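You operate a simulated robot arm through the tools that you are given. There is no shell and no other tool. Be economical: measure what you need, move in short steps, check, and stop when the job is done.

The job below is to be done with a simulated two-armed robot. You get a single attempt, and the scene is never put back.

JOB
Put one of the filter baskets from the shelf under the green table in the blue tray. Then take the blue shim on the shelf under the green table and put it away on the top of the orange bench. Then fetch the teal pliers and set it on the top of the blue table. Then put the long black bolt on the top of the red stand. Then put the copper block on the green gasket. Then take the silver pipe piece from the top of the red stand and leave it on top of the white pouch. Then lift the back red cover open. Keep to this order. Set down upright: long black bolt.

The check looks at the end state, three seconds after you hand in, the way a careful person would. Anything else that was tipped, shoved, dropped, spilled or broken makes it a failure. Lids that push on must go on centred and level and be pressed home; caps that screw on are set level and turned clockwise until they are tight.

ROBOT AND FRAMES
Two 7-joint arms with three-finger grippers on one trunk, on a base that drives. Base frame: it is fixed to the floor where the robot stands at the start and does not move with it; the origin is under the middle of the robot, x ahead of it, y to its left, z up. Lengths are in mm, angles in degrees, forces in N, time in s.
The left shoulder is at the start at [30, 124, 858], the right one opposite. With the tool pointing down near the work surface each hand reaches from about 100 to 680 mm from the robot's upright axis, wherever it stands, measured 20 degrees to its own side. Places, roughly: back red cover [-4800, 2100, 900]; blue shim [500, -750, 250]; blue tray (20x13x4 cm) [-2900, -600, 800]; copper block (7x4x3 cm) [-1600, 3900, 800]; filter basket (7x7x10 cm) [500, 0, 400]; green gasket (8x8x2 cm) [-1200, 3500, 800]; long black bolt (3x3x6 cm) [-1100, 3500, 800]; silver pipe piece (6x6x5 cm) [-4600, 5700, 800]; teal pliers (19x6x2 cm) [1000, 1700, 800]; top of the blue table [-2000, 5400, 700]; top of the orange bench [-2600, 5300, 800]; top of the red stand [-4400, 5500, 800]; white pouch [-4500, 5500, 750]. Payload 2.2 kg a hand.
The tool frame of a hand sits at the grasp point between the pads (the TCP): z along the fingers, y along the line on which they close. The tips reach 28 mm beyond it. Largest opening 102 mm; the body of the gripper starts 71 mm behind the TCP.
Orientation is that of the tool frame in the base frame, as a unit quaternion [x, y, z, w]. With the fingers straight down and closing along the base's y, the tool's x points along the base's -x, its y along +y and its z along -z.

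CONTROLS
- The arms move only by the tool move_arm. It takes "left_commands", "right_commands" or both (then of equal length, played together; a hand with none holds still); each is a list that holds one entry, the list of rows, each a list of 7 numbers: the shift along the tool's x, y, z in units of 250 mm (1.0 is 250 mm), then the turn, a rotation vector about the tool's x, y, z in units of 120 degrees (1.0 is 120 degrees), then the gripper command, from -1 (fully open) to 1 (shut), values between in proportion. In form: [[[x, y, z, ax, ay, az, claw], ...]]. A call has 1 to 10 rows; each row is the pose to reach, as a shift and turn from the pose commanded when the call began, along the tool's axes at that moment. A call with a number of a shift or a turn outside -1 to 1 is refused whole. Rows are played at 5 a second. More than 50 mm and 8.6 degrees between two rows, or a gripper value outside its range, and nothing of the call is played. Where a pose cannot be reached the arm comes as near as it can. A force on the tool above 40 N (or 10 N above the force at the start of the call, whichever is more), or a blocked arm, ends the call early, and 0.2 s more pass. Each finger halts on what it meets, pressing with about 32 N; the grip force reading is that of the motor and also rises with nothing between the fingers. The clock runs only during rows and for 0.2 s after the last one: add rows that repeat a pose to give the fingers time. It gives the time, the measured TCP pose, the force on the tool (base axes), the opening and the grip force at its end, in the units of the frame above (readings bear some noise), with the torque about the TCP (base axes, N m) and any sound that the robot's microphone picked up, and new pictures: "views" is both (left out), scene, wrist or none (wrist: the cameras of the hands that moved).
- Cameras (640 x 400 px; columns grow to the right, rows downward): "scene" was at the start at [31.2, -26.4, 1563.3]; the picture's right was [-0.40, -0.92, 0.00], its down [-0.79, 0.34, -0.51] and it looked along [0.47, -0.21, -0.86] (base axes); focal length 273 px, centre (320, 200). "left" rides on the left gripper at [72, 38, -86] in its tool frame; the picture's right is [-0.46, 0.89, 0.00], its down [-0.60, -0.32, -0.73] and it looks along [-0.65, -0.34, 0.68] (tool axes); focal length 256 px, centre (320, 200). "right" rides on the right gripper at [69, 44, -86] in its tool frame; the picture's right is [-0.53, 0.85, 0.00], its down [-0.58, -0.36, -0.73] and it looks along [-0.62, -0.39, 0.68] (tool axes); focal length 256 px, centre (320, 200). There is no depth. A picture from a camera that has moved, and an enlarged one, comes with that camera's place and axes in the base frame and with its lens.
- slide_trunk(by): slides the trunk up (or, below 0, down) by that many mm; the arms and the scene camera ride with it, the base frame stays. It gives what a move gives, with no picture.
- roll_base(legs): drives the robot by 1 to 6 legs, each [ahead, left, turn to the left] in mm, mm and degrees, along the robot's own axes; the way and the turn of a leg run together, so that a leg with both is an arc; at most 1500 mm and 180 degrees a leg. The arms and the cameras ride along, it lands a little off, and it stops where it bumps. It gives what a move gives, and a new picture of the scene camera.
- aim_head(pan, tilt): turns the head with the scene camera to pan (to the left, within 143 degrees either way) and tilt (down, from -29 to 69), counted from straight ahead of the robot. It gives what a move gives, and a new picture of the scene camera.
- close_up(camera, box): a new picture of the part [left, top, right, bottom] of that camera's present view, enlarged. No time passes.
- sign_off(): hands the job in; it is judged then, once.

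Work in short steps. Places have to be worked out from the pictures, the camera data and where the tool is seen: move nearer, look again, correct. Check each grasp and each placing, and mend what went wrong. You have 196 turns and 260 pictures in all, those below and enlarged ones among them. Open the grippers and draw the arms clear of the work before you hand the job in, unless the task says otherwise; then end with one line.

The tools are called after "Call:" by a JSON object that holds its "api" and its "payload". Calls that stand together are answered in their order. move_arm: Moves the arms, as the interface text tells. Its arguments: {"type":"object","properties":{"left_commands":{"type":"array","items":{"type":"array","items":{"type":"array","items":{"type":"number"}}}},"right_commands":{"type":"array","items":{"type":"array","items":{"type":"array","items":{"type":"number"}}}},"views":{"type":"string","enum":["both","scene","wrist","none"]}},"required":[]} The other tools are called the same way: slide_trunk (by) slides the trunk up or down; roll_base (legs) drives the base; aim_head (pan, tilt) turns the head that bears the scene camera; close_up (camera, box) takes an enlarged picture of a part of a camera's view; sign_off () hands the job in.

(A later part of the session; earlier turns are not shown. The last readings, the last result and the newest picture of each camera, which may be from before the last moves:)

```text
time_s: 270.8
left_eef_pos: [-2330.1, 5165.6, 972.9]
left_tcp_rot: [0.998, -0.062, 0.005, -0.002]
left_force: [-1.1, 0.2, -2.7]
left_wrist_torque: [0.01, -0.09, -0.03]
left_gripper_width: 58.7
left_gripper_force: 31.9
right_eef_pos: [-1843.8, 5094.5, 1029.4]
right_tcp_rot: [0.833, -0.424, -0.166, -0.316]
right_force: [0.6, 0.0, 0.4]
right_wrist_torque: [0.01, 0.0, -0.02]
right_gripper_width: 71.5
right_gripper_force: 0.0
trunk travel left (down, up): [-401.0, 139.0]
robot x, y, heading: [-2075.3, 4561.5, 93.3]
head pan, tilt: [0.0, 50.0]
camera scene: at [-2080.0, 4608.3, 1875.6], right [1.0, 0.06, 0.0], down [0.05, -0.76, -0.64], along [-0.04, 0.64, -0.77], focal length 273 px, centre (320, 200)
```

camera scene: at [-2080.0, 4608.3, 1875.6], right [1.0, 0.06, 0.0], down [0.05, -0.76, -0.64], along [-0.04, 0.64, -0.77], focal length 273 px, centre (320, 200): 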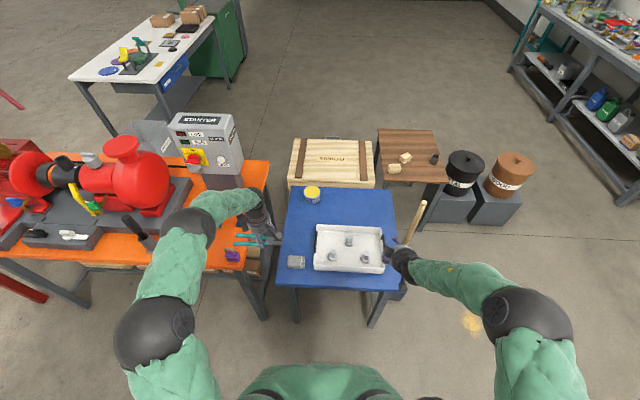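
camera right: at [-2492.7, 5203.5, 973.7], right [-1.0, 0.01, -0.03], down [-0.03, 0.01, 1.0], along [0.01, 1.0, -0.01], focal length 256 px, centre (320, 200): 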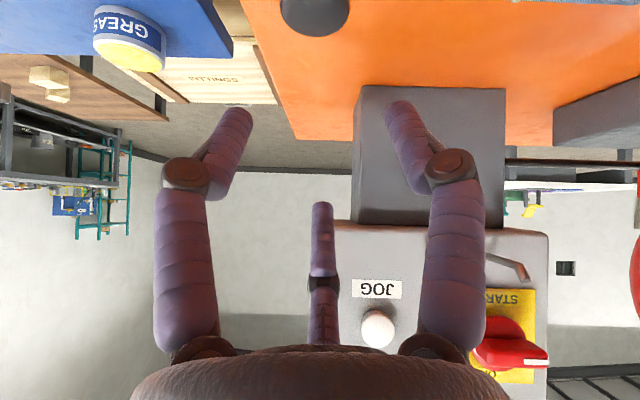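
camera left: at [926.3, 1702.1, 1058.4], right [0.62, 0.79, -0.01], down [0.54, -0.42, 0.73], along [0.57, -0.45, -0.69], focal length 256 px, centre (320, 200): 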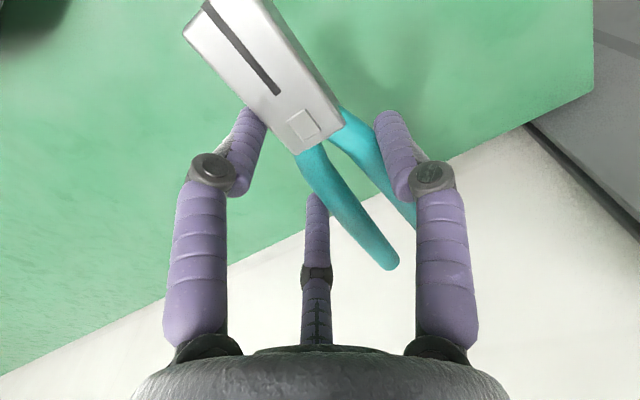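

There's a small grey item at the front of the strip near [-2228, 5192], so I'll set the pliers behind it, with the TCP at about [-2225, 5330]. First I'll square up and move closer, then turn the hand 80° while lowering.

Call:
{"api": "roll_base", "payload": {"legs": [[0, 0, -3.3], [128, 0, 0]]}}

Call:
{"api": "move_arm", "payload": {"left_commands": [[[0.0255, -0.014, 0.04, 0, 0, 0.0663, 0.9], [0.051, -0.028, 0.08, 0, 0, 0.1326, 0.9], [0.0765, -0.042, 0.12, 0, 0, 0.1989, 0.9], [0.102, -0.056, 0.16, 0, 0, 0.2652, 0.9], [0.1275, -0.07, 0.2, 0, 0, 0.3315, 0.9], [0.153, -0.084, 0.24, 0, 0, 0.3978, 0.9], [0.1785, -0.098, 0.28, 0, 0, 0.4641, 0.9], [0.204, -0.112, 0.32, 0, 0, 0.5304, 0.9], [0.2295, -0.126, 0.36, 0, 0, 0.5967, 0.9], [0.255, -0.14, 0.4, 0, 0, 0.663, 0.9]]], "views": "both"}}

```text
time_s: 272.5
left_eef_pos: [-2293.6, 5306.8, 972.1]
left_tcp_rot: [0.996, -0.092, 0.005, -0.001]
left_force: [0.4, 0.6, -3.2]
left_wrist_torque: [-0.01, -0.08, 0.0]
left_gripper_width: 58.5
left_gripper_force: 32.3
right_eef_pos: [-1812.4, 5208.5, 1027.5]
right_tcp_rot: [0.819, -0.448, -0.156, -0.322]
right_force: [0.7, 0.5, 0.0]
right_wrist_torque: [-0.02, 0.02, 0.03]
right_gripper_width: 71.4
right_gripper_force: 0.1
trunk travel left (down, up): [-401.0, 139.0]
robot x, y, heading: [-2074.5, 4689.4, 90.1]
head pan, tilt: [0.0, 50.0]
camera scene: at [-2076.7, 4736.7, 1875.6], right [1.0, 0.0, 0.0], down [0.0, -0.77, -0.64], along [0.0, 0.64, -0.77], focal length 273 px, centre (320, 200)
```

scene: 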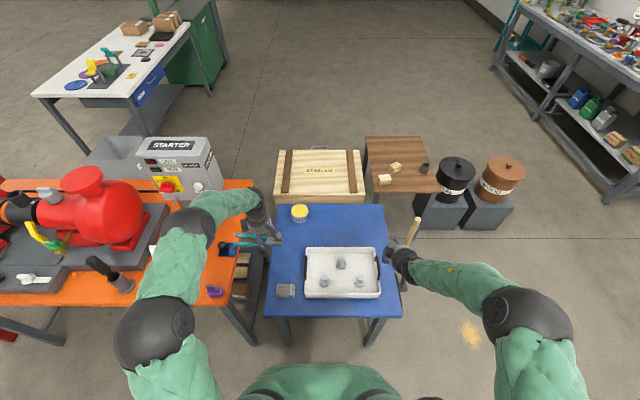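

```text
time_s: 274.7
left_eef_pos: [-2222.8, 5330.4, 874.1]
left_tcp_rot: [-0.706, 0.708, -0.003, 0.006]
left_force: [0.1, 0.1, -2.9]
left_wrist_torque: [-0.05, -0.07, -0.03]
left_gripper_width: 58.4
left_gripper_force: 32.1
right_eef_pos: [-1813.1, 5209.1, 1028.2]
right_tcp_rot: [0.819, -0.448, -0.157, -0.322]
right_force: [0.1, 0.1, 0.4]
right_wrist_torque: [0.02, 0.02, 0.04]
right_gripper_width: 71.5
right_gripper_force: 0.1
trunk travel left (down, up): [-401.0, 139.0]
robot x, y, heading: [-2077.4, 4690.7, 90.0]
head pan, tilt: [0.0, 50.0]
camera scene: at [-2076.2, 4736.0, 1875.6], right [1.0, 0.0, 0.0], down [0.0, -0.77, -0.64], along [0.0, 0.64, -0.77], focal length 273 px, centre (320, 200)
camera left: at [-2262.1, 5258.2, 958.9], right [-0.88, 0.47, -0.01], down [0.31, 0.6, 0.74], along [0.35, 0.65, -0.68], focal length 256 px, centre (320, 200)
```

scene: 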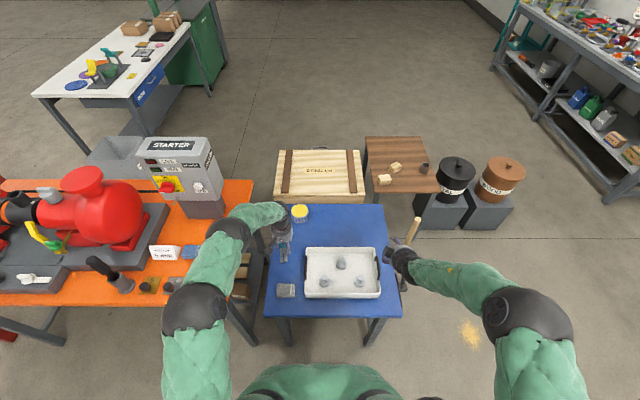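
left: 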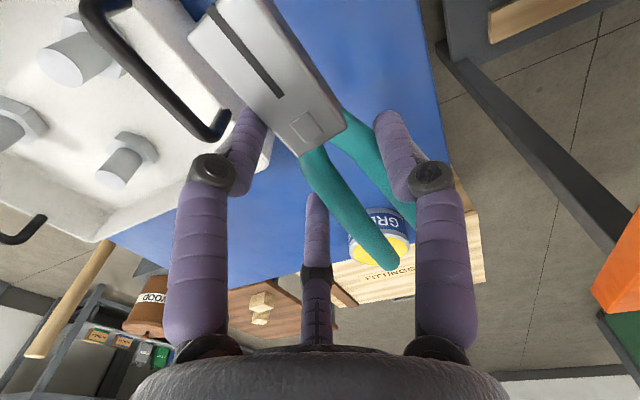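

It's well placed. I'll shift 10 mm left, away from the tray handle, and lower 90 mm, then step to contact.

Call:
{"api": "move_arm", "payload": {"left_commands": [[[0, 0.04, 0.12, 0, 0, 0, 0.9], [0, 0.04, 0.24, 0, 0, 0, 0.9], [0, 0.04, 0.36, 0, 0, 0, 0.9], [0, 0.04, 0.36, 0, 0, 0, 0.9]]], "views": "none"}}

Call:
{"api": "move_arm", "payload": {"left_commands": [[[0, 0, 0.02, 0, 0, 0, 0.9], [0, 0, 0.04, 0, 0, 0, 0.9], [0, 0, 0.06, 0, 0, 0, 0.9], [0, 0, 0.08, 0, 0, 0, 0.9], [0, 0, 0.1, 0, 0, 0, 0.9], [0, 0, 0.12, 0, 0, 0, 0.9]]], "views": "wrist"}}

```text
time_s: 275.7
left_eef_pos: [-2232.0, 5331.5, 786.1]
left_tcp_rot: [-0.706, 0.708, -0.003, 0.005]
left_force: [0.7, 0.4, -2.6]
left_wrist_torque: [-0.06, 0.0, -0.02]
left_gripper_width: 58.6
left_gripper_force: 32.4
right_eef_pos: [-1813.7, 5207.7, 1028.1]
right_tcp_rot: [0.819, -0.448, -0.156, -0.322]
right_force: [-0.3, -0.7, -0.2]
right_wrist_torque: [-0.04, -0.05, 0.0]
right_gripper_width: 71.5
right_gripper_force: 0.1
trunk travel left (down, up): [-401.0, 139.0]
robot x, y, heading: [-2076.1, 4685.4, 90.2]
head pan, tilt: [0.0, 50.0]
```

```text
time_s: 277.1
left_eef_pos: [-2232.0, 5330.5, 753.2]
left_tcp_rot: [-0.706, 0.708, -0.004, 0.004]
left_force: [-0.5, 0.9, -2.1]
left_wrist_torque: [-0.09, -0.05, 0.04]
left_gripper_width: 58.5
left_gripper_force: 32.1
right_eef_pos: [-1812.9, 5207.1, 1029.3]
right_tcp_rot: [0.819, -0.449, -0.156, -0.322]
right_force: [-0.3, -0.3, -0.6]
right_wrist_torque: [0.0, -0.01, -0.01]
right_gripper_width: 71.4
right_gripper_force: 0.1
trunk travel left (down, up): [-401.0, 139.0]
robot x, y, heading: [-2076.7, 4688.0, 90.1]
head pan, tilt: [0.0, 50.0]
camera left: at [-2270.8, 5257.4, 838.3], right [-0.88, 0.47, -0.01], down [0.31, 0.6, 0.74], along [0.35, 0.65, -0.68], focal length 256 px, centre (320, 200)
```

left: 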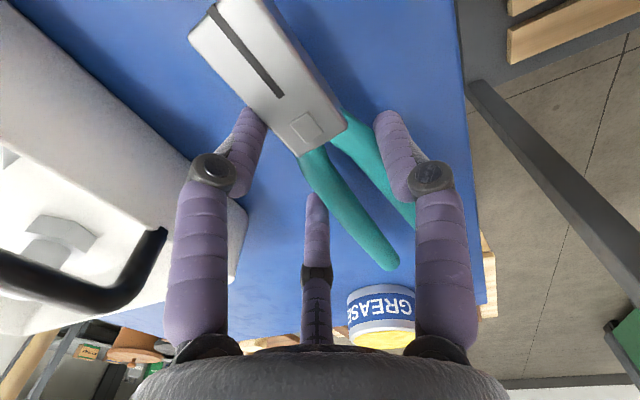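

No contact yet and the tray handle is clear. I'll continue down.

Call:
{"api": "move_arm", "payload": {"left_commands": [[[0, 0, 0.02, 0, 0, 0, 0.9], [0, 0, 0.04, 0, 0, 0, 0.9], [0, 0, 0.06, 0, 0, 0, 0.9], [0, 0, 0.08, 0, 0, 0, 0.9], [0, 0, 0.1, 0, 0, 0, 0.9], [0, 0, 0.12, 0, 0, 0, 0.9]]], "views": "none"}}

```text
time_s: 278.5
left_eef_pos: [-2231.7, 5330.8, 727.8]
left_tcp_rot: [0.707, -0.707, 0.001, -0.006]
left_force: [2.1, -7.8, 21.6]
left_wrist_torque: [-0.58, 0.61, 0.22]
left_gripper_width: 58.9
left_gripper_force: 31.9
right_eef_pos: [-1812.0, 5204.5, 1028.7]
right_tcp_rot: [0.819, -0.449, -0.156, -0.322]
right_force: [0.2, 0.9, -0.6]
right_wrist_torque: [0.0, 0.01, 0.01]
right_gripper_width: 71.4
right_gripper_force: 0.0
trunk travel left (down, up): [-401.0, 139.0]
robot x, y, heading: [-2073.3, 4685.5, 90.0]
head pan, tilt: [0.0, 50.0]
```

Contact is at about 22 N. I'll open and rise.

Call:
{"api": "move_arm", "payload": {"left_commands": [[[0, 0, -0.004, 0, 0, 0, 0.4], [0, 0, -0.004, 0, 0, 0, 0], [0, 0, -0.004, 0, 0, 0, -0.4], [0, 0, -0.004, 0, 0, 0, -0.4], [0, 0, -0.1, 0, 0, 0, -0.4], [0, 0, -0.25, 0, 0, 0, -0.4], [0, 0, -0.42, 0, 0, 0, -0.4], [0, 0, -0.6, 0, 0, 0, -0.4], [0, 0, -0.78, 0, 0, 0, -0.4]]], "views": "wrist"}}

```text
time_s: 280.5
left_eef_pos: [-2233.4, 5328.3, 918.5]
left_tcp_rot: [-0.707, 0.708, -0.004, 0.004]
left_force: [-0.2, -0.6, -0.7]
left_wrist_torque: [0.05, 0.02, 0.0]
left_gripper_width: 71.4
left_gripper_force: 0.0
right_eef_pos: [-1813.0, 5207.4, 1029.4]
right_tcp_rot: [0.819, -0.448, -0.157, -0.322]
right_force: [-0.9, 0.0, -0.2]
right_wrist_torque: [0.01, 0.0, 0.03]
right_gripper_width: 71.3
right_gripper_force: 0.1
trunk travel left (down, up): [-401.0, 139.0]
robot x, y, heading: [-2072.9, 4691.1, 89.9]
head pan, tilt: [0.0, 50.0]
camera left: at [-2272.2, 5255.2, 1004.1], right [-0.88, 0.47, -0.01], down [0.31, 0.6, 0.74], along [0.35, 0.65, -0.68], focal length 256 px, centre (320, 200)
```

left: 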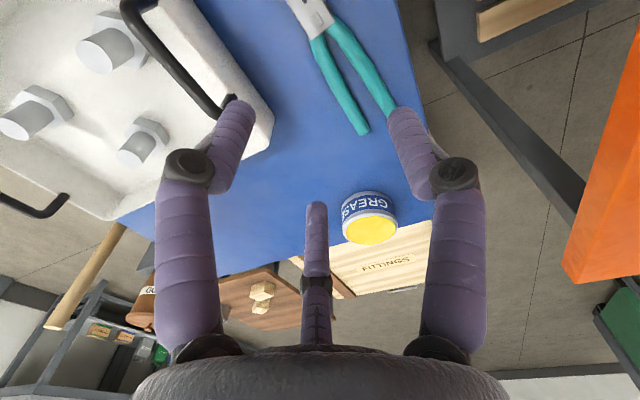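

The pliers lie flat on the blue table, so step 3 is done. I'll tuck the left hand, raise the trunk, and turn to view the dark table holding the bolt, gasket and copper block.

Call:
{"api": "move_arm", "payload": {"left_commands": [[[0.16, 0, -0.08, 0, 0, 0, -0.4], [0.32, 0, -0.16, 0, 0, 0, -0.4], [0.48, 0, -0.24, 0, 0, 0, -0.4], [0.64, 0, -0.32, 0, 0, 0, -0.4], [0.8, 0, -0.4, 0, 0, 0, -0.4]]], "views": "none"}}

Call:
{"api": "slide_trunk", "payload": {"by": 120}}

Call:
{"api": "roll_base", "payload": {"legs": [[-30, -600, 0], [0, 0, 180]]}}

```text
time_s: 281.7
left_eef_pos: [-2234.1, 5129.3, 1020.1]
left_tcp_rot: [-0.706, 0.708, -0.002, 0.006]
left_force: [0.5, -0.7, 0.1]
left_wrist_torque: [0.07, 0.02, 0.01]
left_gripper_width: 71.7
left_gripper_force: 0.2
right_eef_pos: [-1812.8, 5206.3, 1028.7]
right_tcp_rot: [0.819, -0.448, -0.157, -0.322]
right_force: [0.9, -1.5, 0.0]
right_wrist_torque: [0.0, 0.01, -0.01]
right_gripper_width: 71.3
right_gripper_force: 0.1
trunk travel left (down, up): [-401.0, 139.0]
robot x, y, heading: [-2074.1, 4687.4, 90.1]
head pan, tilt: [0.0, 50.0]
```

```text
time_s: 283.2
left_eef_pos: [-2235.6, 5129.8, 1138.2]
left_tcp_rot: [-0.707, 0.708, -0.002, 0.006]
left_force: [-0.7, 0.5, -0.4]
left_wrist_torque: [0.01, 0.0, 0.0]
left_gripper_width: 71.3
left_gripper_force: 0.0
right_eef_pos: [-1813.0, 5207.4, 1147.7]
right_tcp_rot: [0.819, -0.449, -0.156, -0.322]
right_force: [-0.1, 0.0, -0.3]
right_wrist_torque: [0.02, 0.02, -0.01]
right_gripper_width: 71.3
right_gripper_force: 0.1
trunk travel left (down, up): [-521.0, 19.0]
robot x, y, heading: [-2075.9, 4685.9, 89.9]
head pan, tilt: [0.0, 50.0]
```

```text
time_s: 294.0
left_eef_pos: [-1306.3, 4219.9, 1138.5]
left_tcp_rot: [0.702, 0.712, -0.006, -0.003]
left_force: [-0.3, -0.5, 0.3]
left_wrist_torque: [-0.01, -0.02, 0.01]
left_gripper_width: 71.6
left_gripper_force: 0.1
right_eef_pos: [-1726.7, 4136.3, 1147.3]
right_tcp_rot: [0.444, 0.821, -0.322, 0.158]
right_force: [0.2, -0.9, 1.2]
right_wrist_torque: [-0.01, -0.02, -0.04]
right_gripper_width: 71.1
right_gripper_force: 0.0
trunk travel left (down, up): [-521.0, 19.0]
robot x, y, heading: [-1474.5, 4663.4, -89.0]
head pan, tilt: [0.0, 50.0]
camera scene: at [-1471.8, 4614.0, 1995.6], right [-1.0, -0.01, 0.0], down [-0.01, 0.77, -0.64], along [0.01, -0.64, -0.77], focal length 273 px, centre (320, 200)
```

scene: 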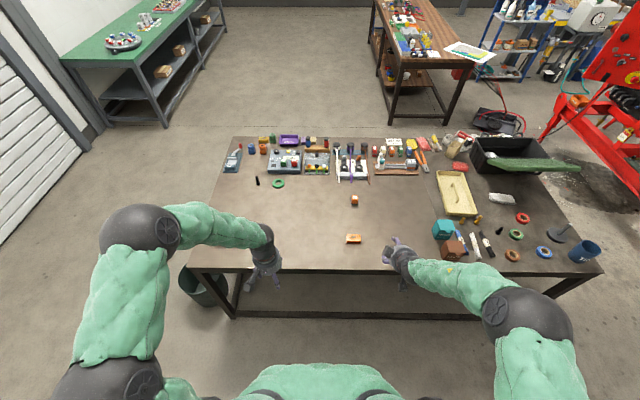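

I can see the gasket at about [-1213, 3505], the bolt at [-1083, 3483] and the copper block at [-1625, 3877]. I'll zoom in to confirm.

Call:
{"api": "close_up", "payload": {"camera": "scene", "box": [215, 130, 395, 250]}}

Call:
{"api": "close_up", "payload": {"camera": "scene", "box": [420, 170, 620, 280]}}

```text
3.33 times, centred on (305, 190) of scene
camera zoom: at [-1471.8, 4614.0, 1995.6], right [-1.0, -0.01, 0.0], down [-0.01, 0.77, -0.64], along [0.01, -0.64, -0.77], focal length 910 px, centre (370, 233)
```

zoom: 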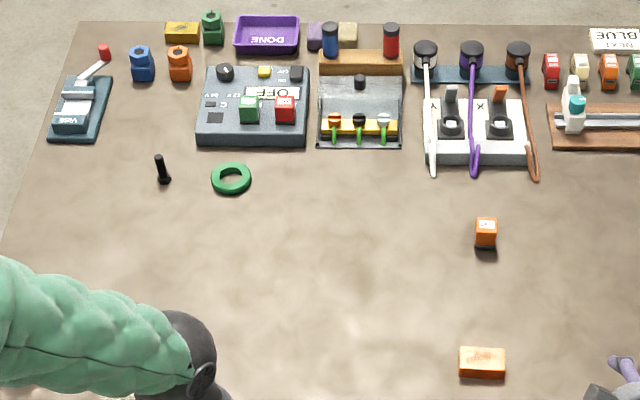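

```text
3.20 times, centred on (520, 225) of scene
camera zoom: at [-1471.8, 4614.0, 1995.6], right [-1.0, -0.01, 0.0], down [-0.01, 0.77, -0.64], along [0.01, -0.64, -0.77], focal length 874 px, centre (-320, 120)
```

zoom: 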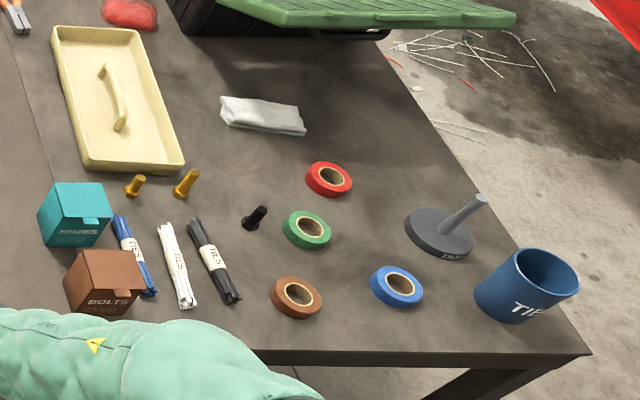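

Confirmed: the bolt stands upright at about [-1089, 3509]; the table's right end is at x ≈ -835. I'll drive around to that end and face −x.

Call:
{"api": "roll_base", "payload": {"legs": [[0, 1360, -1], [1300, 0, 0], [0, 0, -90], [200, 0, 0]]}}

```text
time_s: 312.0
left_eef_pos: [-765.4, 3221.1, 1139.1]
left_tcp_rot: [1.0, -0.015, -0.001, -0.005]
left_force: [0.5, -0.2, 0.3]
left_wrist_torque: [0.02, 0.02, -0.01]
left_gripper_width: 71.4
left_gripper_force: 0.0
right_eef_pos: [-833.6, 3645.5, 1148.3]
right_tcp_rot: [0.9, 0.249, -0.337, -0.121]
right_force: [-0.5, -0.4, -0.3]
right_wrist_torque: [0.01, 0.01, -0.03]
right_gripper_width: 71.6
right_gripper_force: 0.0
trunk travel left (down, up): [-521.0, 19.0]
robot x, y, heading: [-321.6, 3368.7, 178.4]
head pan, tilt: [0.0, 50.0]
camera scene: at [-368.2, 3370.7, 1995.6], right [0.03, 1.0, 0.0], down [0.77, -0.02, -0.64], along [-0.64, 0.02, -0.77], focal length 273 px, centre (320, 200)
```

scene: 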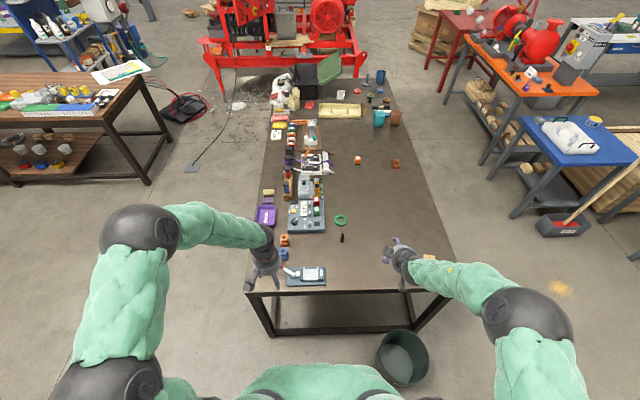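

The bolt reads at about [-1078, 3509] from here too. I'll close in 140 mm and bring the right hand over it, turning it straight down.

Call:
{"api": "roll_base", "payload": {"legs": [[140, 0, 1.6]]}}

Call:
{"api": "move_arm", "payload": {"right_commands": [[[-0.018, 0.078, 0.118, -0.028, 0.041, 0.003, -0.4], [-0.036, 0.156, 0.237, -0.056, 0.083, 0.006, -0.4], [-0.054, 0.234, 0.355, -0.084, 0.124, 0.009, -0.4], [-0.071, 0.313, 0.474, -0.112, 0.166, 0.012, -0.4], [-0.089, 0.391, 0.592, -0.14, 0.207, 0.015, -0.4], [-0.107, 0.469, 0.711, -0.168, 0.249, 0.018, -0.4], [-0.125, 0.547, 0.829, -0.196, 0.29, 0.021, -0.4], [-0.125, 0.547, 0.829, -0.196, 0.29, 0.021, -0.4]]], "views": "both"}}

```text
time_s: 313.4
left_eef_pos: [-901.0, 3211.1, 1138.5]
left_tcp_rot: [1.0, -0.001, -0.002, -0.006]
left_force: [0.2, -0.2, -0.2]
left_wrist_torque: [0.0, 0.01, -0.04]
left_gripper_width: 71.2
left_gripper_force: 0.1
right_eef_pos: [-978.1, 3632.0, 1147.6]
right_tcp_rot: [0.896, 0.263, -0.338, -0.117]
right_force: [0.2, -0.3, -0.8]
right_wrist_torque: [0.01, -0.01, 0.01]
right_gripper_width: 71.3
right_gripper_force: 0.2
trunk travel left (down, up): [-521.0, 19.0]
robot x, y, heading: [-460.1, 3371.0, 180.0]
head pan, tilt: [0.0, 50.0]
camera scene: at [-506.7, 3371.4, 1995.7], right [0.0, 1.0, 0.0], down [0.77, 0.0, -0.64], along [-0.64, 0.0, -0.77], focal length 273 px, centre (320, 200)
```

scene: 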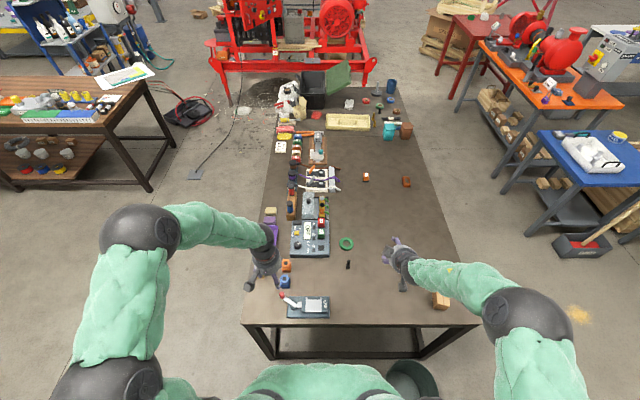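

```text
time_s: 315.2
left_eef_pos: [-901.5, 3211.8, 1138.9]
left_tcp_rot: [1.0, -0.001, -0.003, -0.005]
left_force: [0.3, 0.1, 0.7]
left_wrist_torque: [0.03, 0.01, 0.02]
left_gripper_width: 71.5
left_gripper_force: 0.1
right_eef_pos: [-1083.7, 3508.3, 959.1]
right_tcp_rot: [0.966, 0.258, 0.001, 0.001]
right_force: [0.1, 0.6, -0.4]
right_wrist_torque: [-0.02, 0.01, 0.0]
right_gripper_width: 71.4
right_gripper_force: 0.0
trunk travel left (down, up): [-521.0, 19.0]
robot x, y, heading: [-458.4, 3371.8, 180.0]
head pan, tilt: [0.0, 50.0]
camera scene: at [-506.4, 3372.0, 1995.7], right [0.0, 1.0, 0.0], down [0.77, 0.0, -0.64], along [-0.64, 0.0, -0.77], focal length 273 px, centre (320, 200)
camera right: at [-1002.9, 3505.9, 1046.0], right [-0.04, -1.0, 0.0], down [-0.68, 0.03, 0.73], along [-0.73, 0.03, -0.68], focal length 256 px, centre (320, 200)
```

scene: 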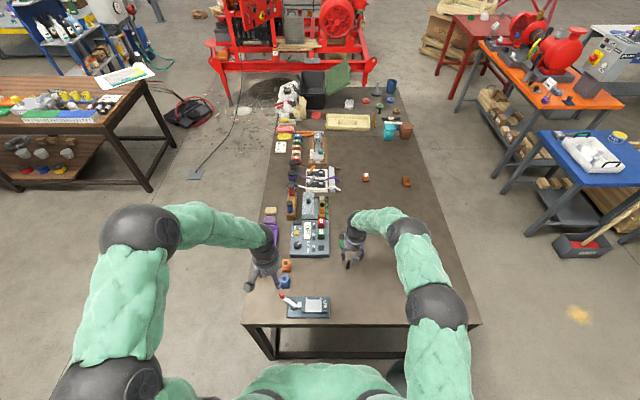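
right: 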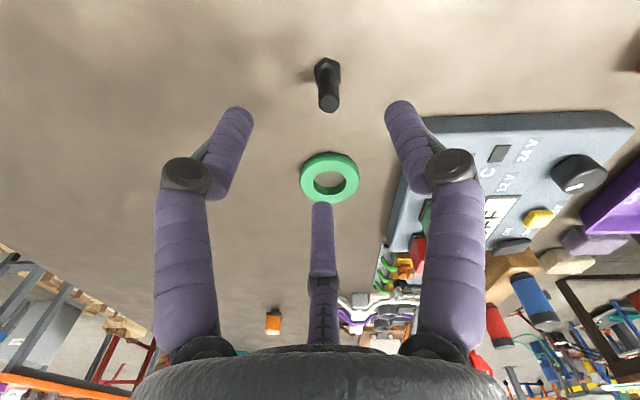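

The bolt stands at [-1092, 3504], top z ≈ 865; the gasket is at [-1206, 3502]. I'll descend over the bolt's shaft, then close.

Call:
{"api": "move_arm", "payload": {"right_commands": [[[-0.036, -0.002, 0.1, 0, 0, 0, -0.4], [-0.036, -0.002, 0.23, 0, 0, 0, -0.4], [-0.036, -0.002, 0.36, 0, 0, 0, -0.4], [-0.036, -0.002, 0.36, 0, 0, 0, 0], [-0.036, -0.002, 0.36, 0, 0, 0, 0.4], [-0.036, -0.002, 0.36, 0, 0, 0, 0.8], [-0.036, -0.002, 0.36, 0, 0, 0, 1], [-0.036, -0.002, 0.36, 0, 0, 0, 1]]], "views": "wrist"}}

```text
time_s: 317.0
left_eef_pos: [-902.0, 3211.7, 1139.6]
left_tcp_rot: [1.0, 0.0, -0.001, -0.006]
left_force: [-0.9, 0.3, 0.9]
left_wrist_torque: [-0.06, -0.04, 0.02]
left_gripper_width: 71.3
left_gripper_force: 0.0
right_eef_pos: [-1093.0, 3504.5, 866.5]
right_tcp_rot: [0.966, 0.259, 0.001, 0.001]
right_force: [-0.4, 0.6, 0.6]
right_wrist_torque: [0.0, 0.0, 0.02]
right_gripper_width: 14.3
right_gripper_force: 32.0
trunk travel left (down, up): [-521.0, 19.0]
robot x, y, heading: [-457.6, 3369.3, 180.0]
head pan, tilt: [0.0, 50.0]
camera right: at [-1012.0, 3502.1, 953.6], right [-0.04, -1.0, 0.0], down [-0.68, 0.03, 0.73], along [-0.73, 0.03, -0.68], focal length 256 px, centre (320, 200)
```

right: 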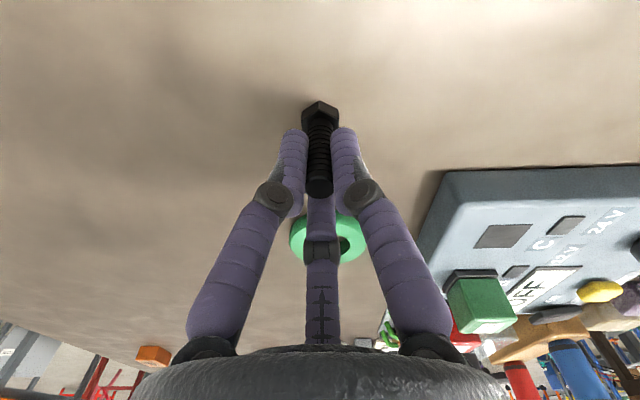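

The bolt is gripped at 14 mm. I'll lift it and drive via the corridor toward the red stand.

Call:
{"api": "move_arm", "payload": {"right_commands": [[[0, 0, -0.06, 0, 0, 0, 1], [0, 0, -0.2, 0, 0, 0, 1], [0, 0, -0.36, 0, 0, 0, 1], [0.16, 0.05, -0.5, 0, 0, 0, 1], [0.3, 0.1, -0.6, 0, 0, 0, 1], [0.44, 0.15, -0.7, 0, 0, 0, 1], [0.44, 0.15, -0.7, 0, 0, 0, 1]]], "views": "wrist"}}

Call:
{"api": "roll_base", "payload": {"legs": [[-350, 0, 0], [0, -1330, 0], [1450, 0, 0], [1400, 0, 0]]}}

```text
refused: row 4 steps farther than a row can; nothing moved
```

```text
time_s: 339.1
left_eef_pos: [-3403.6, 4600.1, 1138.9]
left_tcp_rot: [1.0, -0.009, -0.001, -0.007]
left_force: [0.9, -0.5, -0.6]
left_wrist_torque: [0.03, -0.03, -0.01]
left_gripper_width: 71.6
left_gripper_force: 0.0
right_eef_pos: [-3590.1, 4897.1, 866.5]
right_tcp_rot: [0.968, 0.251, 0.001, 0.001]
right_force: [-0.4, 0.5, -0.4]
right_wrist_torque: [0.03, -0.03, 0.03]
right_gripper_width: 14.4
right_gripper_force: 32.5
trunk travel left (down, up): [-521.0, 19.0]
robot x, y, heading: [-2957.0, 4753.7, 179.1]
head pan, tilt: [0.0, 50.0]
camera scene: at [-3007.8, 4754.0, 1995.6], right [0.02, 1.0, 0.0], down [0.77, -0.01, -0.64], along [-0.64, 0.01, -0.77], focal length 273 px, centre (320, 200)
```

scene: 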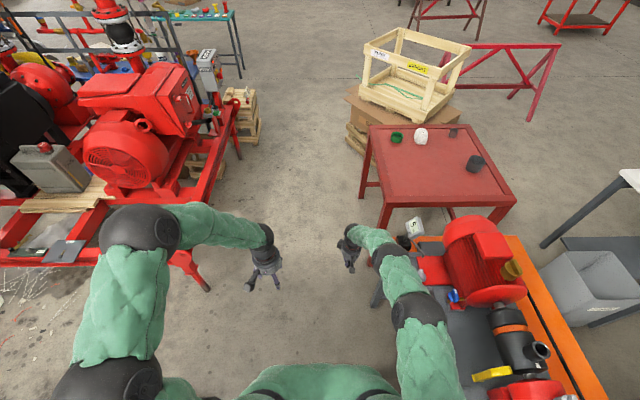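

That arm call was refused, but the drive ran with the bolt still low. It's still held at 14 mm and the strip it slid along looked clear. From now on I'll lift before driving. Now I'll zoom in on the red stand.

Call:
{"api": "close_up", "payload": {"camera": "scene", "box": [350, 100, 530, 220]}}

Call:
{"api": "close_up", "payload": {"camera": "right", "box": [0, 0, 640, 400]}}

```text
3.33 times, centred on (440, 160) of scene
camera zoom: at [-3007.8, 4754.0, 1995.6], right [0.02, 1.0, 0.0], down [0.77, -0.01, -0.64], along [-0.64, 0.01, -0.77], focal length 910 px, centre (-80, 333)
```

zoom: 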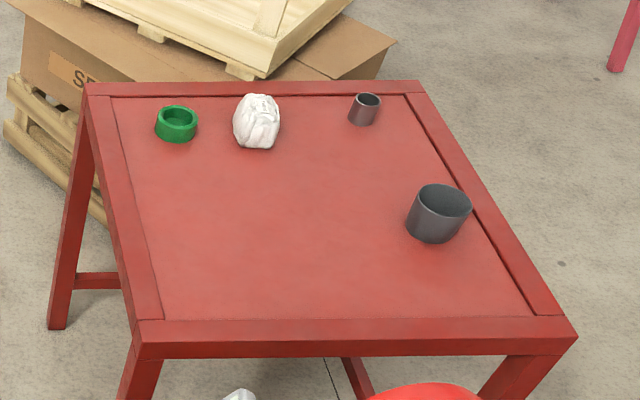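

```text
1.00 times, centred on (320, 200) of right (not enlarged: the box is as wide or as high as the picture)
camera zoom: at [-3509.5, 4893.1, 953.5], right [-0.06, -1.0, 0.0], down [-0.68, 0.04, 0.73], along [-0.73, 0.04, -0.68], focal length 256 px, centre (320, 200)
```

zoom: 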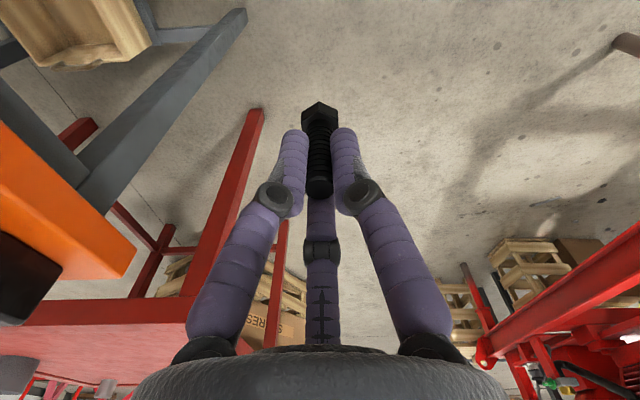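

The bolt is still upright in the fingers. The red stand spans x −4694…−3970 and y 5145…5880, with free space near [-4250, 5300]. I'll lift the hand first.

Call:
{"api": "move_arm", "payload": {"right_commands": [[[0, 0, -0.15, 0, 0, 0, 1], [0, 0, -0.3, 0, 0, 0, 1], [0, 0, -0.45, 0, 0, 0, 1], [0, 0, -0.6, 0, 0, 0, 1]]], "views": "none"}}

```text
time_s: 340.1
left_eef_pos: [-3403.6, 4600.4, 1138.7]
left_tcp_rot: [1.0, -0.008, -0.002, -0.006]
left_force: [0.1, 0.3, 0.6]
left_wrist_torque: [-0.02, 0.03, -0.02]
left_gripper_width: 71.3
left_gripper_force: 0.0
right_eef_pos: [-3588.9, 4895.5, 1017.9]
right_tcp_rot: [0.968, 0.249, 0.001, 0.001]
right_force: [1.0, 0.5, -1.1]
right_wrist_torque: [0.02, 0.07, 0.04]
right_gripper_width: 14.4
right_gripper_force: 31.9
trunk travel left (down, up): [-521.0, 19.0]
robot x, y, heading: [-2958.0, 4753.1, 178.8]
head pan, tilt: [0.0, 50.0]
```

The hand is up at z 1018. Next I'll drive along to the stand and turn to face +y.

Call:
{"api": "roll_base", "payload": {"legs": [[1420, 40, 0], [0, 0, -89]]}}

```text
time_s: 351.1
left_eef_pos: [-4553.3, 5160.2, 1138.3]
left_tcp_rot: [-0.707, 0.708, -0.004, 0.005]
left_force: [1.0, -0.6, 0.3]
left_wrist_torque: [-0.02, -0.01, -0.01]
left_gripper_width: 71.4
left_gripper_force: 0.0
right_eef_pos: [-4261.5, 5352.8, 1017.3]
right_tcp_rot: [0.866, -0.501, 0.0, 0.0]
right_force: [0.0, -0.2, -0.9]
right_wrist_torque: [0.0, 0.0, -0.02]
right_gripper_width: 14.1
right_gripper_force: 32.0
trunk travel left (down, up): [-521.0, 19.0]
robot x, y, heading: [-4397.5, 4720.6, 89.8]
head pan, tilt: [0.0, 50.0]
camera scene: at [-4395.5, 4766.8, 1995.6], right [1.0, 0.0, 0.0], down [0.0, -0.77, -0.64], along [0.0, 0.64, -0.77], focal length 273 px, centre (320, 200)
```

scene: 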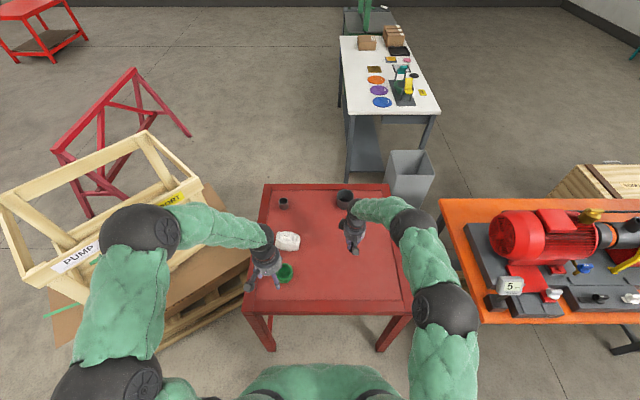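

The right hand is over a free spot on the red stand at [-4261, 5353]. I'll lower the bolt to just above the surface.

Call:
{"api": "move_arm", "payload": {"right_commands": [[[0, 0, 0.14, 0, 0, 0, 1], [0, 0, 0.28, 0, 0, 0, 1], [0, 0, 0.42, 0, 0, 0, 1], [0, 0, 0.54, 0, 0, 0, 1], [0, 0, 0.54, 0, 0, 0, 1]]], "views": "wrist"}}

```text
time_s: 352.3
left_eef_pos: [-4554.6, 5161.6, 1139.6]
left_tcp_rot: [-0.706, 0.708, -0.004, 0.006]
left_force: [0.5, -0.4, -0.3]
left_wrist_torque: [0.0, 0.01, 0.0]
left_gripper_width: 71.5
left_gripper_force: 0.1
right_eef_pos: [-4262.1, 5352.7, 881.6]
right_tcp_rot: [0.866, -0.5, 0.001, 0.0]
right_force: [0.5, -1.0, -0.7]
right_wrist_torque: [0.01, 0.0, -0.02]
right_gripper_width: 14.4
right_gripper_force: 32.0
trunk travel left (down, up): [-521.0, 19.0]
robot x, y, heading: [-4401.0, 4719.2, 90.1]
head pan, tilt: [0.0, 50.0]
camera right: at [-4265.0, 5271.5, 969.3], right [-1.0, 0.04, 0.0], down [0.03, 0.68, 0.73], along [0.03, 0.73, -0.68], focal length 256 px, centre (320, 200)
```

right: 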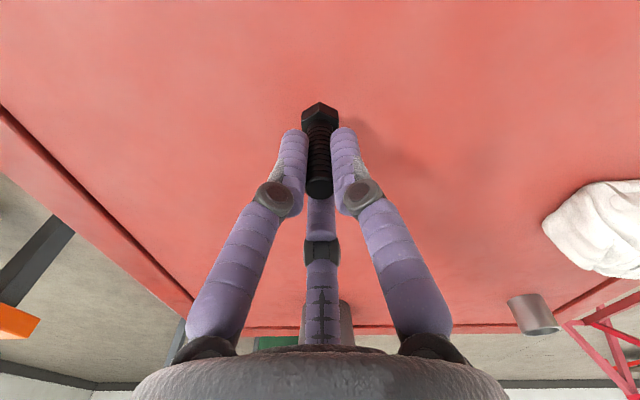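

Continuing down in 4 mm rows until contact.

Call:
{"api": "move_arm", "payload": {"right_commands": [[[0, 0, 0.016, 0, 0, 0, 1], [0, 0, 0.032, 0, 0, 0, 1], [0, 0, 0.048, 0, 0, 0, 1], [0, 0, 0.064, 0, 0, 0, 1], [0, 0, 0.064, 0, 0, 0, 1]]], "views": "none"}}

```text
time_s: 353.5
left_eef_pos: [-4554.5, 5161.2, 1137.9]
left_tcp_rot: [-0.707, 0.707, -0.004, 0.005]
left_force: [-0.4, 0.1, 0.7]
left_wrist_torque: [0.02, -0.04, -0.02]
left_gripper_width: 71.5
left_gripper_force: 0.2
right_eef_pos: [-4260.7, 5352.3, 864.9]
right_tcp_rot: [0.866, -0.501, 0.001, 0.001]
right_force: [0.5, 0.2, -0.3]
right_wrist_torque: [0.02, 0.0, 0.03]
right_gripper_width: 14.1
right_gripper_force: 31.7
trunk travel left (down, up): [-521.0, 19.0]
robot x, y, heading: [-4393.1, 4719.1, 90.1]
head pan, tilt: [0.0, 50.0]
```

Call:
{"api": "move_arm", "payload": {"right_commands": [[[0, 0, 0.012, 0, 0, 0, 1], [0, 0, 0.024, 0, 0, 0, 1], [0, 0, 0.036, 0, 0, 0, 1], [0, 0, 0.048, 0, 0, 0, 1], [0, 0, 0.048, 0, 0, 0, 1]]], "views": "none"}}

```text
time_s: 354.7
left_eef_pos: [-4553.7, 5161.9, 1137.5]
left_tcp_rot: [-0.707, 0.708, -0.004, 0.005]
left_force: [-0.1, -0.5, 0.0]
left_wrist_torque: [0.05, -0.02, 0.0]
left_gripper_width: 71.5
left_gripper_force: 0.1
right_eef_pos: [-4262.2, 5352.4, 853.4]
right_tcp_rot: [0.866, -0.5, 0.001, 0.0]
right_force: [0.9, -0.4, -0.7]
right_wrist_torque: [0.02, 0.04, 0.03]
right_gripper_width: 14.0
right_gripper_force: 31.4
trunk travel left (down, up): [-521.0, 19.0]
robot x, y, heading: [-4397.5, 4716.1, 90.1]
head pan, tilt: [0.0, 50.0]
```

Still free at 853; I'll go a bit lower.

Call:
{"api": "move_arm", "payload": {"right_commands": [[[0, 0, 0.012, 0, 0, 0, 1], [0, 0, 0.024, 0, 0, 0, 1], [0, 0, 0.036, 0, 0, 0, 1], [0, 0, 0.048, 0, 0, 0, 1], [0, 0, 0.06, 0, 0, 0, 1]]], "views": "wrist"}}

```text
time_s: 355.9
left_eef_pos: [-4555.0, 5158.6, 1140.9]
left_tcp_rot: [-0.707, 0.707, -0.003, 0.006]
left_force: [0.1, 0.1, 0.3]
left_wrist_torque: [0.02, 0.0, 0.0]
left_gripper_width: 71.2
left_gripper_force: 0.0
right_eef_pos: [-4261.7, 5353.0, 840.8]
right_tcp_rot: [0.866, -0.501, -0.001, -0.002]
right_force: [-5.7, -3.5, 28.5]
right_wrist_torque: [-0.08, 0.1, -0.01]
right_gripper_width: 14.3
right_gripper_force: 31.6
trunk travel left (down, up): [-521.0, 19.0]
robot x, y, heading: [-4395.3, 4722.7, 90.0]
head pan, tilt: [0.0, 50.0]
camera right: at [-4265.7, 5271.5, 928.2], right [-1.0, 0.04, 0.0], down [0.03, 0.68, 0.73], along [0.03, 0.73, -0.68], focal length 256 px, centre (320, 200)
```

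right: 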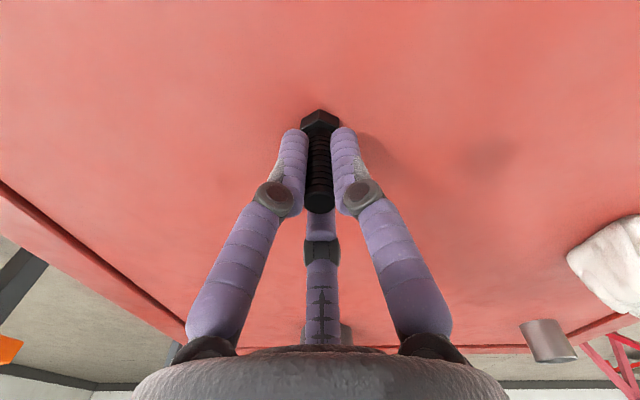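

Contact was made with 28 N, and the head sits flat. I'll ease 1.5 mm, open, then rise straight up.

Call:
{"api": "move_arm", "payload": {"right_commands": [[[0, 0, -0.006, 0, 0, 0, 1], [0, 0, -0.006, 0, 0, 0, 0.7], [0, 0, -0.006, 0, 0, 0, 0.3], [0, 0, -0.006, 0, 0, 0, 0], [0, 0, -0.006, 0, 0, 0, -0.2], [0, 0, -0.12, 0, 0, 0, -0.2], [0, 0, -0.3, 0, 0, 0, -0.2], [0, 0, -0.48, 0, 0, 0, -0.2], [0, 0, -0.66, 0, 0, 0, -0.2], [0, 0, -0.84, 0, 0, 0, -0.2]]], "views": "wrist"}}

```text
time_s: 358.1
left_eef_pos: [-4555.4, 5159.7, 1138.8]
left_tcp_rot: [-0.706, 0.708, -0.003, 0.005]
left_force: [-0.2, -0.1, 0.0]
left_wrist_torque: [0.05, 0.0, 0.0]
left_gripper_width: 71.4
left_gripper_force: 0.1
right_eef_pos: [-4262.5, 5350.0, 1051.5]
right_tcp_rot: [0.866, -0.5, 0.001, 0.001]
right_force: [0.4, -0.4, 0.0]
right_wrist_torque: [0.07, 0.0, -0.04]
right_gripper_width: 61.5
right_gripper_force: 0.1
trunk travel left (down, up): [-521.0, 19.0]
robot x, y, heading: [-4393.2, 4717.4, 90.1]
head pan, tilt: [0.0, 50.0]
camera right: at [-4266.2, 5269.6, 1138.6], right [-1.0, 0.04, 0.0], down [0.03, 0.68, 0.73], along [0.03, 0.73, -0.68], focal length 256 px, centre (320, 200)
```

right: 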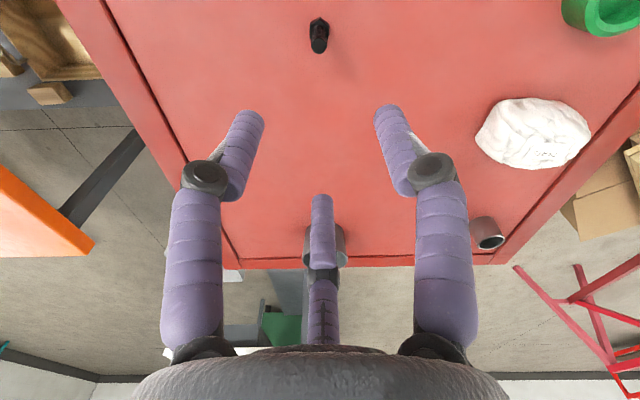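

The bolt stands upright on the red stand, so step 4 is done. Next is the copper block: I'll drive back along the corridor and face the dark table from its north side.

Call:
{"api": "roll_base", "payload": {"legs": [[0, 0, -90], [1450, 0, 0], [1450, 0, 0], [0, 0, -90], [150, 0, 0]]}}

```text
time_s: 380.6
left_eef_pos: [-1348.8, 4093.7, 1138.3]
left_tcp_rot: [0.716, 0.698, -0.006, -0.003]
left_force: [-0.2, -0.1, -0.4]
left_wrist_torque: [0.03, -0.01, 0.01]
left_gripper_width: 71.4
left_gripper_force: 0.0
right_eef_pos: [-1645.0, 3909.7, 1051.7]
right_tcp_rot: [0.511, 0.86, 0.0, 0.0]
right_force: [0.1, -1.0, 0.1]
right_wrist_torque: [0.02, -0.02, 0.0]
right_gripper_width: 61.1
right_gripper_force: 0.1
trunk travel left (down, up): [-521.0, 19.0]
robot x, y, heading: [-1494.1, 4536.8, -91.7]
head pan, tilt: [0.0, 50.0]
camera scene: at [-1499.8, 4493.2, 1995.7], right [-1.0, 0.02, 0.0], down [0.02, 0.77, -0.64], along [-0.02, -0.64, -0.77], focal length 273 px, centre (320, 200)
```

scene: 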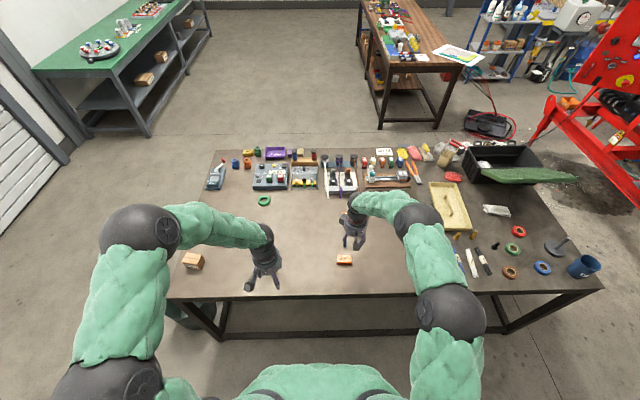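

The block is at about [-1634, 3884], nearly under the right hand. I'll turn the hand 61° so it closes across the block's width, and lower to z 900.

Call:
{"api": "move_arm", "payload": {"right_commands": [[[-0.017, -0.003, 0.076, 0, 0, -0.064, -0.76], [-0.034, -0.006, 0.152, 0, 0, -0.128, -0.76], [-0.051, -0.009, 0.228, 0, 0, -0.192, -0.76], [-0.069, -0.012, 0.304, 0, 0, -0.256, -0.76], [-0.086, -0.015, 0.38, 0, 0, -0.32, -0.76], [-0.103, -0.018, 0.456, 0, 0, -0.384, -0.76], [-0.12, -0.021, 0.532, 0, 0, -0.448, -0.76], [-0.137, -0.024, 0.608, 0, 0, -0.5125, -0.76], [-0.137, -0.024, 0.608, 0, 0, -0.5125, -0.76]]], "views": "wrist"}}

```text
time_s: 382.6
left_eef_pos: [-1349.6, 4094.0, 1139.4]
left_tcp_rot: [0.716, 0.698, -0.005, -0.004]
left_force: [-0.2, -0.5, 0.3]
left_wrist_torque: [0.01, 0.01, -0.03]
left_gripper_width: 71.7
left_gripper_force: 0.0
right_eef_pos: [-1636.2, 3875.9, 899.8]
right_tcp_rot: [-0.002, 1.0, 0.0, -0.001]
right_force: [-0.9, -0.1, 0.6]
right_wrist_torque: [0.02, 0.03, -0.02]
right_gripper_width: 89.7
right_gripper_force: 0.2
trunk travel left (down, up): [-521.0, 19.0]
robot x, y, heading: [-1496.2, 4538.0, -91.5]
head pan, tilt: [0.0, 50.0]
camera right: at [-1705.1, 3919.5, 985.8], right [0.53, 0.85, 0.0], down [0.58, -0.36, 0.73], along [0.62, -0.39, -0.68], focal length 256 px, centre (320, 200)
```

right: 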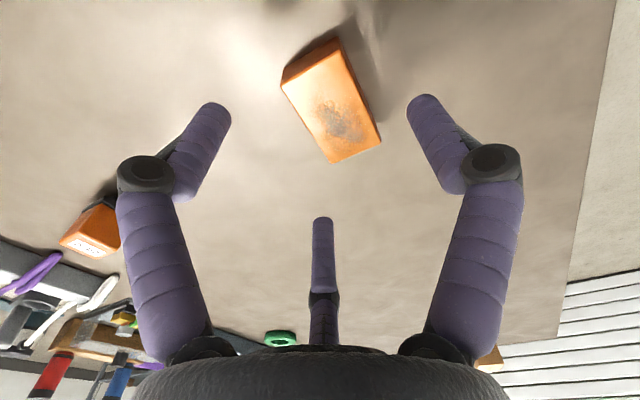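

The block's centre is at [-1632, 3885], turned about −4.5°. I'll align, descend and close.

Call:
{"api": "move_arm", "payload": {"right_commands": [[[-0.02, 0.008, 0.08, 0, 0, 0.0375, -0.76], [-0.02, 0.008, 0.16, 0, 0, 0.0375, -0.76], [-0.02, 0.008, 0.244, 0, 0, 0.0375, -0.76], [-0.02, 0.008, 0.244, 0, 0, 0.0375, -0.4], [-0.02, 0.008, 0.244, 0, 0, 0.0375, 0], [-0.02, 0.008, 0.244, 0, 0, 0.0375, 0.4], [-0.02, 0.008, 0.244, 0, 0, 0.0375, 0.8], [-0.02, 0.008, 0.244, 0, 0, 0.0375, 0.8]]], "views": "wrist"}}

```text
time_s: 384.4
left_eef_pos: [-1348.1, 4093.5, 1138.4]
left_tcp_rot: [0.716, 0.698, -0.005, -0.004]
left_force: [-0.6, 0.1, 1.0]
left_wrist_torque: [0.0, 0.01, -0.02]
left_gripper_width: 71.2
left_gripper_force: 0.0
right_eef_pos: [-1628.6, 3887.7, 846.4]
right_tcp_rot: [0.04, 0.999, 0.0, 0.001]
right_force: [-1.1, -2.9, 7.6]
right_wrist_torque: [-0.23, -0.01, -0.06]
right_gripper_width: 79.8
right_gripper_force: 31.8
right hand out of reach, approached as far as the arm can: row 3, 4, 5, 6, 7, 8
trunk travel left (down, up): [-521.0, 19.0]
robot x, y, heading: [-1497.4, 4537.3, -91.5]
head pan, tilt: [0.0, 50.0]
camera right: at [-1695.2, 3938.0, 932.9], right [0.6, 0.8, 0.0], down [0.55, -0.41, 0.73], along [0.59, -0.44, -0.68], focal length 256 px, centre (320, 200)
```

right: 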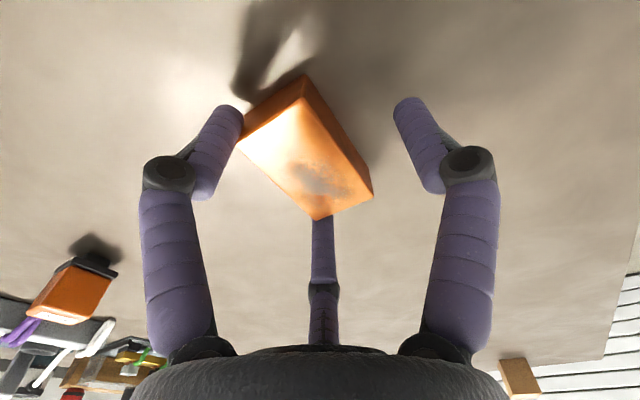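

The arm was at its reach limit, so the hand sat too far back and pinched unevenly. I'll open, rise 80 mm, and drive 90 mm closer.

Call:
{"api": "move_arm", "payload": {"right_commands": [[[0, 0, 0, 0, 0, 0, -0.76], [0, 0, 0, 0, 0, 0, -0.9], [0, 0, -0.16, 0, 0, 0, -0.9], [0, 0, -0.32, 0, 0, 0, -0.9]]], "views": "none"}}

```text
time_s: 385.4
left_eef_pos: [-1348.8, 4092.7, 1139.0]
left_tcp_rot: [0.716, 0.698, -0.006, -0.003]
left_force: [0.0, 0.0, -0.6]
left_wrist_torque: [-0.02, 0.02, 0.01]
left_gripper_width: 71.2
left_gripper_force: 0.0
right_eef_pos: [-1627.3, 3892.8, 926.8]
right_tcp_rot: [0.038, 0.999, 0.002, 0.0]
right_force: [0.0, 0.9, -1.0]
right_wrist_torque: [-0.07, 0.06, 0.02]
right_gripper_width: 96.9
right_gripper_force: 0.1
trunk travel left (down, up): [-521.0, 19.0]
robot x, y, heading: [-1496.2, 4537.2, -91.5]
head pan, tilt: [0.0, 50.0]
```

Call:
{"api": "roll_base", "payload": {"legs": [[90, 0, 1.5]]}}

Call:
{"api": "close_up", "payload": {"camera": "right", "box": [0, 0, 640, 400]}}

```text
time_s: 386.5
left_eef_pos: [-1337.2, 4007.3, 1138.2]
left_tcp_rot: [0.706, 0.708, -0.005, -0.004]
left_force: [-0.5, 0.3, -0.1]
left_wrist_torque: [0.03, -0.01, 0.02]
left_gripper_width: 71.6
left_gripper_force: 0.0
right_eef_pos: [-1610.5, 3795.7, 925.8]
right_tcp_rot: [0.025, 1.0, 0.001, 0.0]
right_force: [-0.2, -0.1, -0.6]
right_wrist_torque: [0.03, 0.02, -0.03]
right_gripper_width: 96.9
right_gripper_force: 0.0
trunk travel left (down, up): [-521.0, 19.0]
robot x, y, heading: [-1500.5, 4448.7, -90.0]
head pan, tilt: [0.0, 50.0]
camera scene: at [-1499.5, 4401.1, 1995.6], right [-1.0, 0.0, 0.0], down [0.0, 0.77, -0.64], along [0.0, -0.64, -0.77], focal length 273 px, centre (320, 200)
```

scene: 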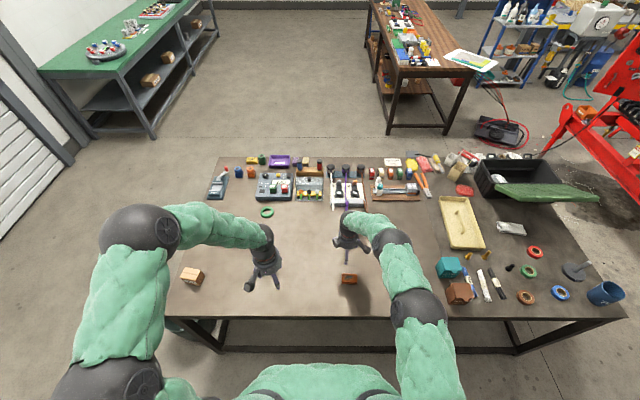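

```text
1.00 times, centred on (320, 200) of right (not enlarged: the box is as wide or as high as the picture)
camera zoom: at [-1679.0, 3844.2, 1012.5], right [0.58, 0.82, 0.0], down [0.56, -0.4, 0.73], along [0.6, -0.42, -0.68], focal length 256 px, centre (320, 200)
```

zoom: 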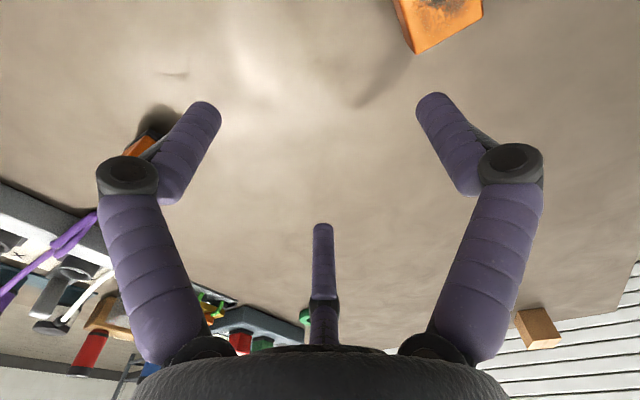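

The block is now at about [-1628, 3897]. I'll bring the hand back above it to look.

Call:
{"api": "move_arm", "payload": {"right_commands": [[[0.03, 0.125, 0, 0, 0, 0, -0.9], [0.06, 0.25, 0, 0, 0, 0, -0.9], [0.09, 0.376, 0, 0, 0, 0, -0.9], [0.09, 0.376, 0, 0, 0, 0, -0.9]]], "views": "wrist"}}

```text
time_s: 387.5
left_eef_pos: [-1338.0, 4007.1, 1138.4]
left_tcp_rot: [0.706, 0.708, -0.005, -0.003]
left_force: [-0.2, -0.2, -1.0]
left_wrist_torque: [0.0, 0.01, 0.01]
left_gripper_width: 71.3
left_gripper_force: 0.2
right_eef_pos: [-1628.4, 3894.0, 926.3]
right_tcp_rot: [0.025, 1.0, 0.001, 0.001]
right_force: [-0.3, 0.4, -0.9]
right_wrist_torque: [-0.01, 0.01, -0.01]
right_gripper_width: 97.3
right_gripper_force: 0.0
trunk travel left (down, up): [-521.0, 19.0]
robot x, y, heading: [-1496.1, 4450.5, -89.9]
head pan, tilt: [0.0, 50.0]
camera right: at [-1696.2, 3941.3, 1013.5], right [0.58, 0.82, 0.0], down [0.56, -0.39, 0.73], along [0.6, -0.42, -0.68], focal length 256 px, centre (320, 200)
```

right: 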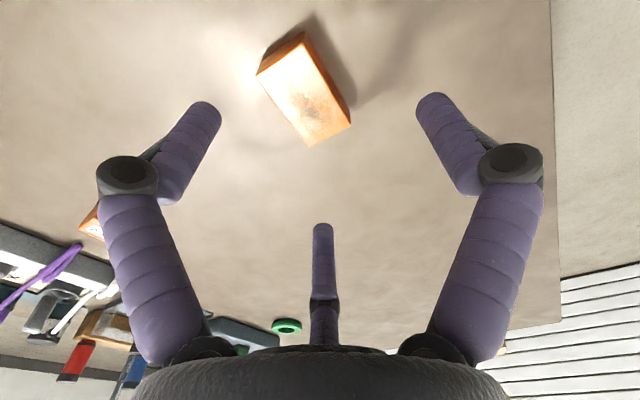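

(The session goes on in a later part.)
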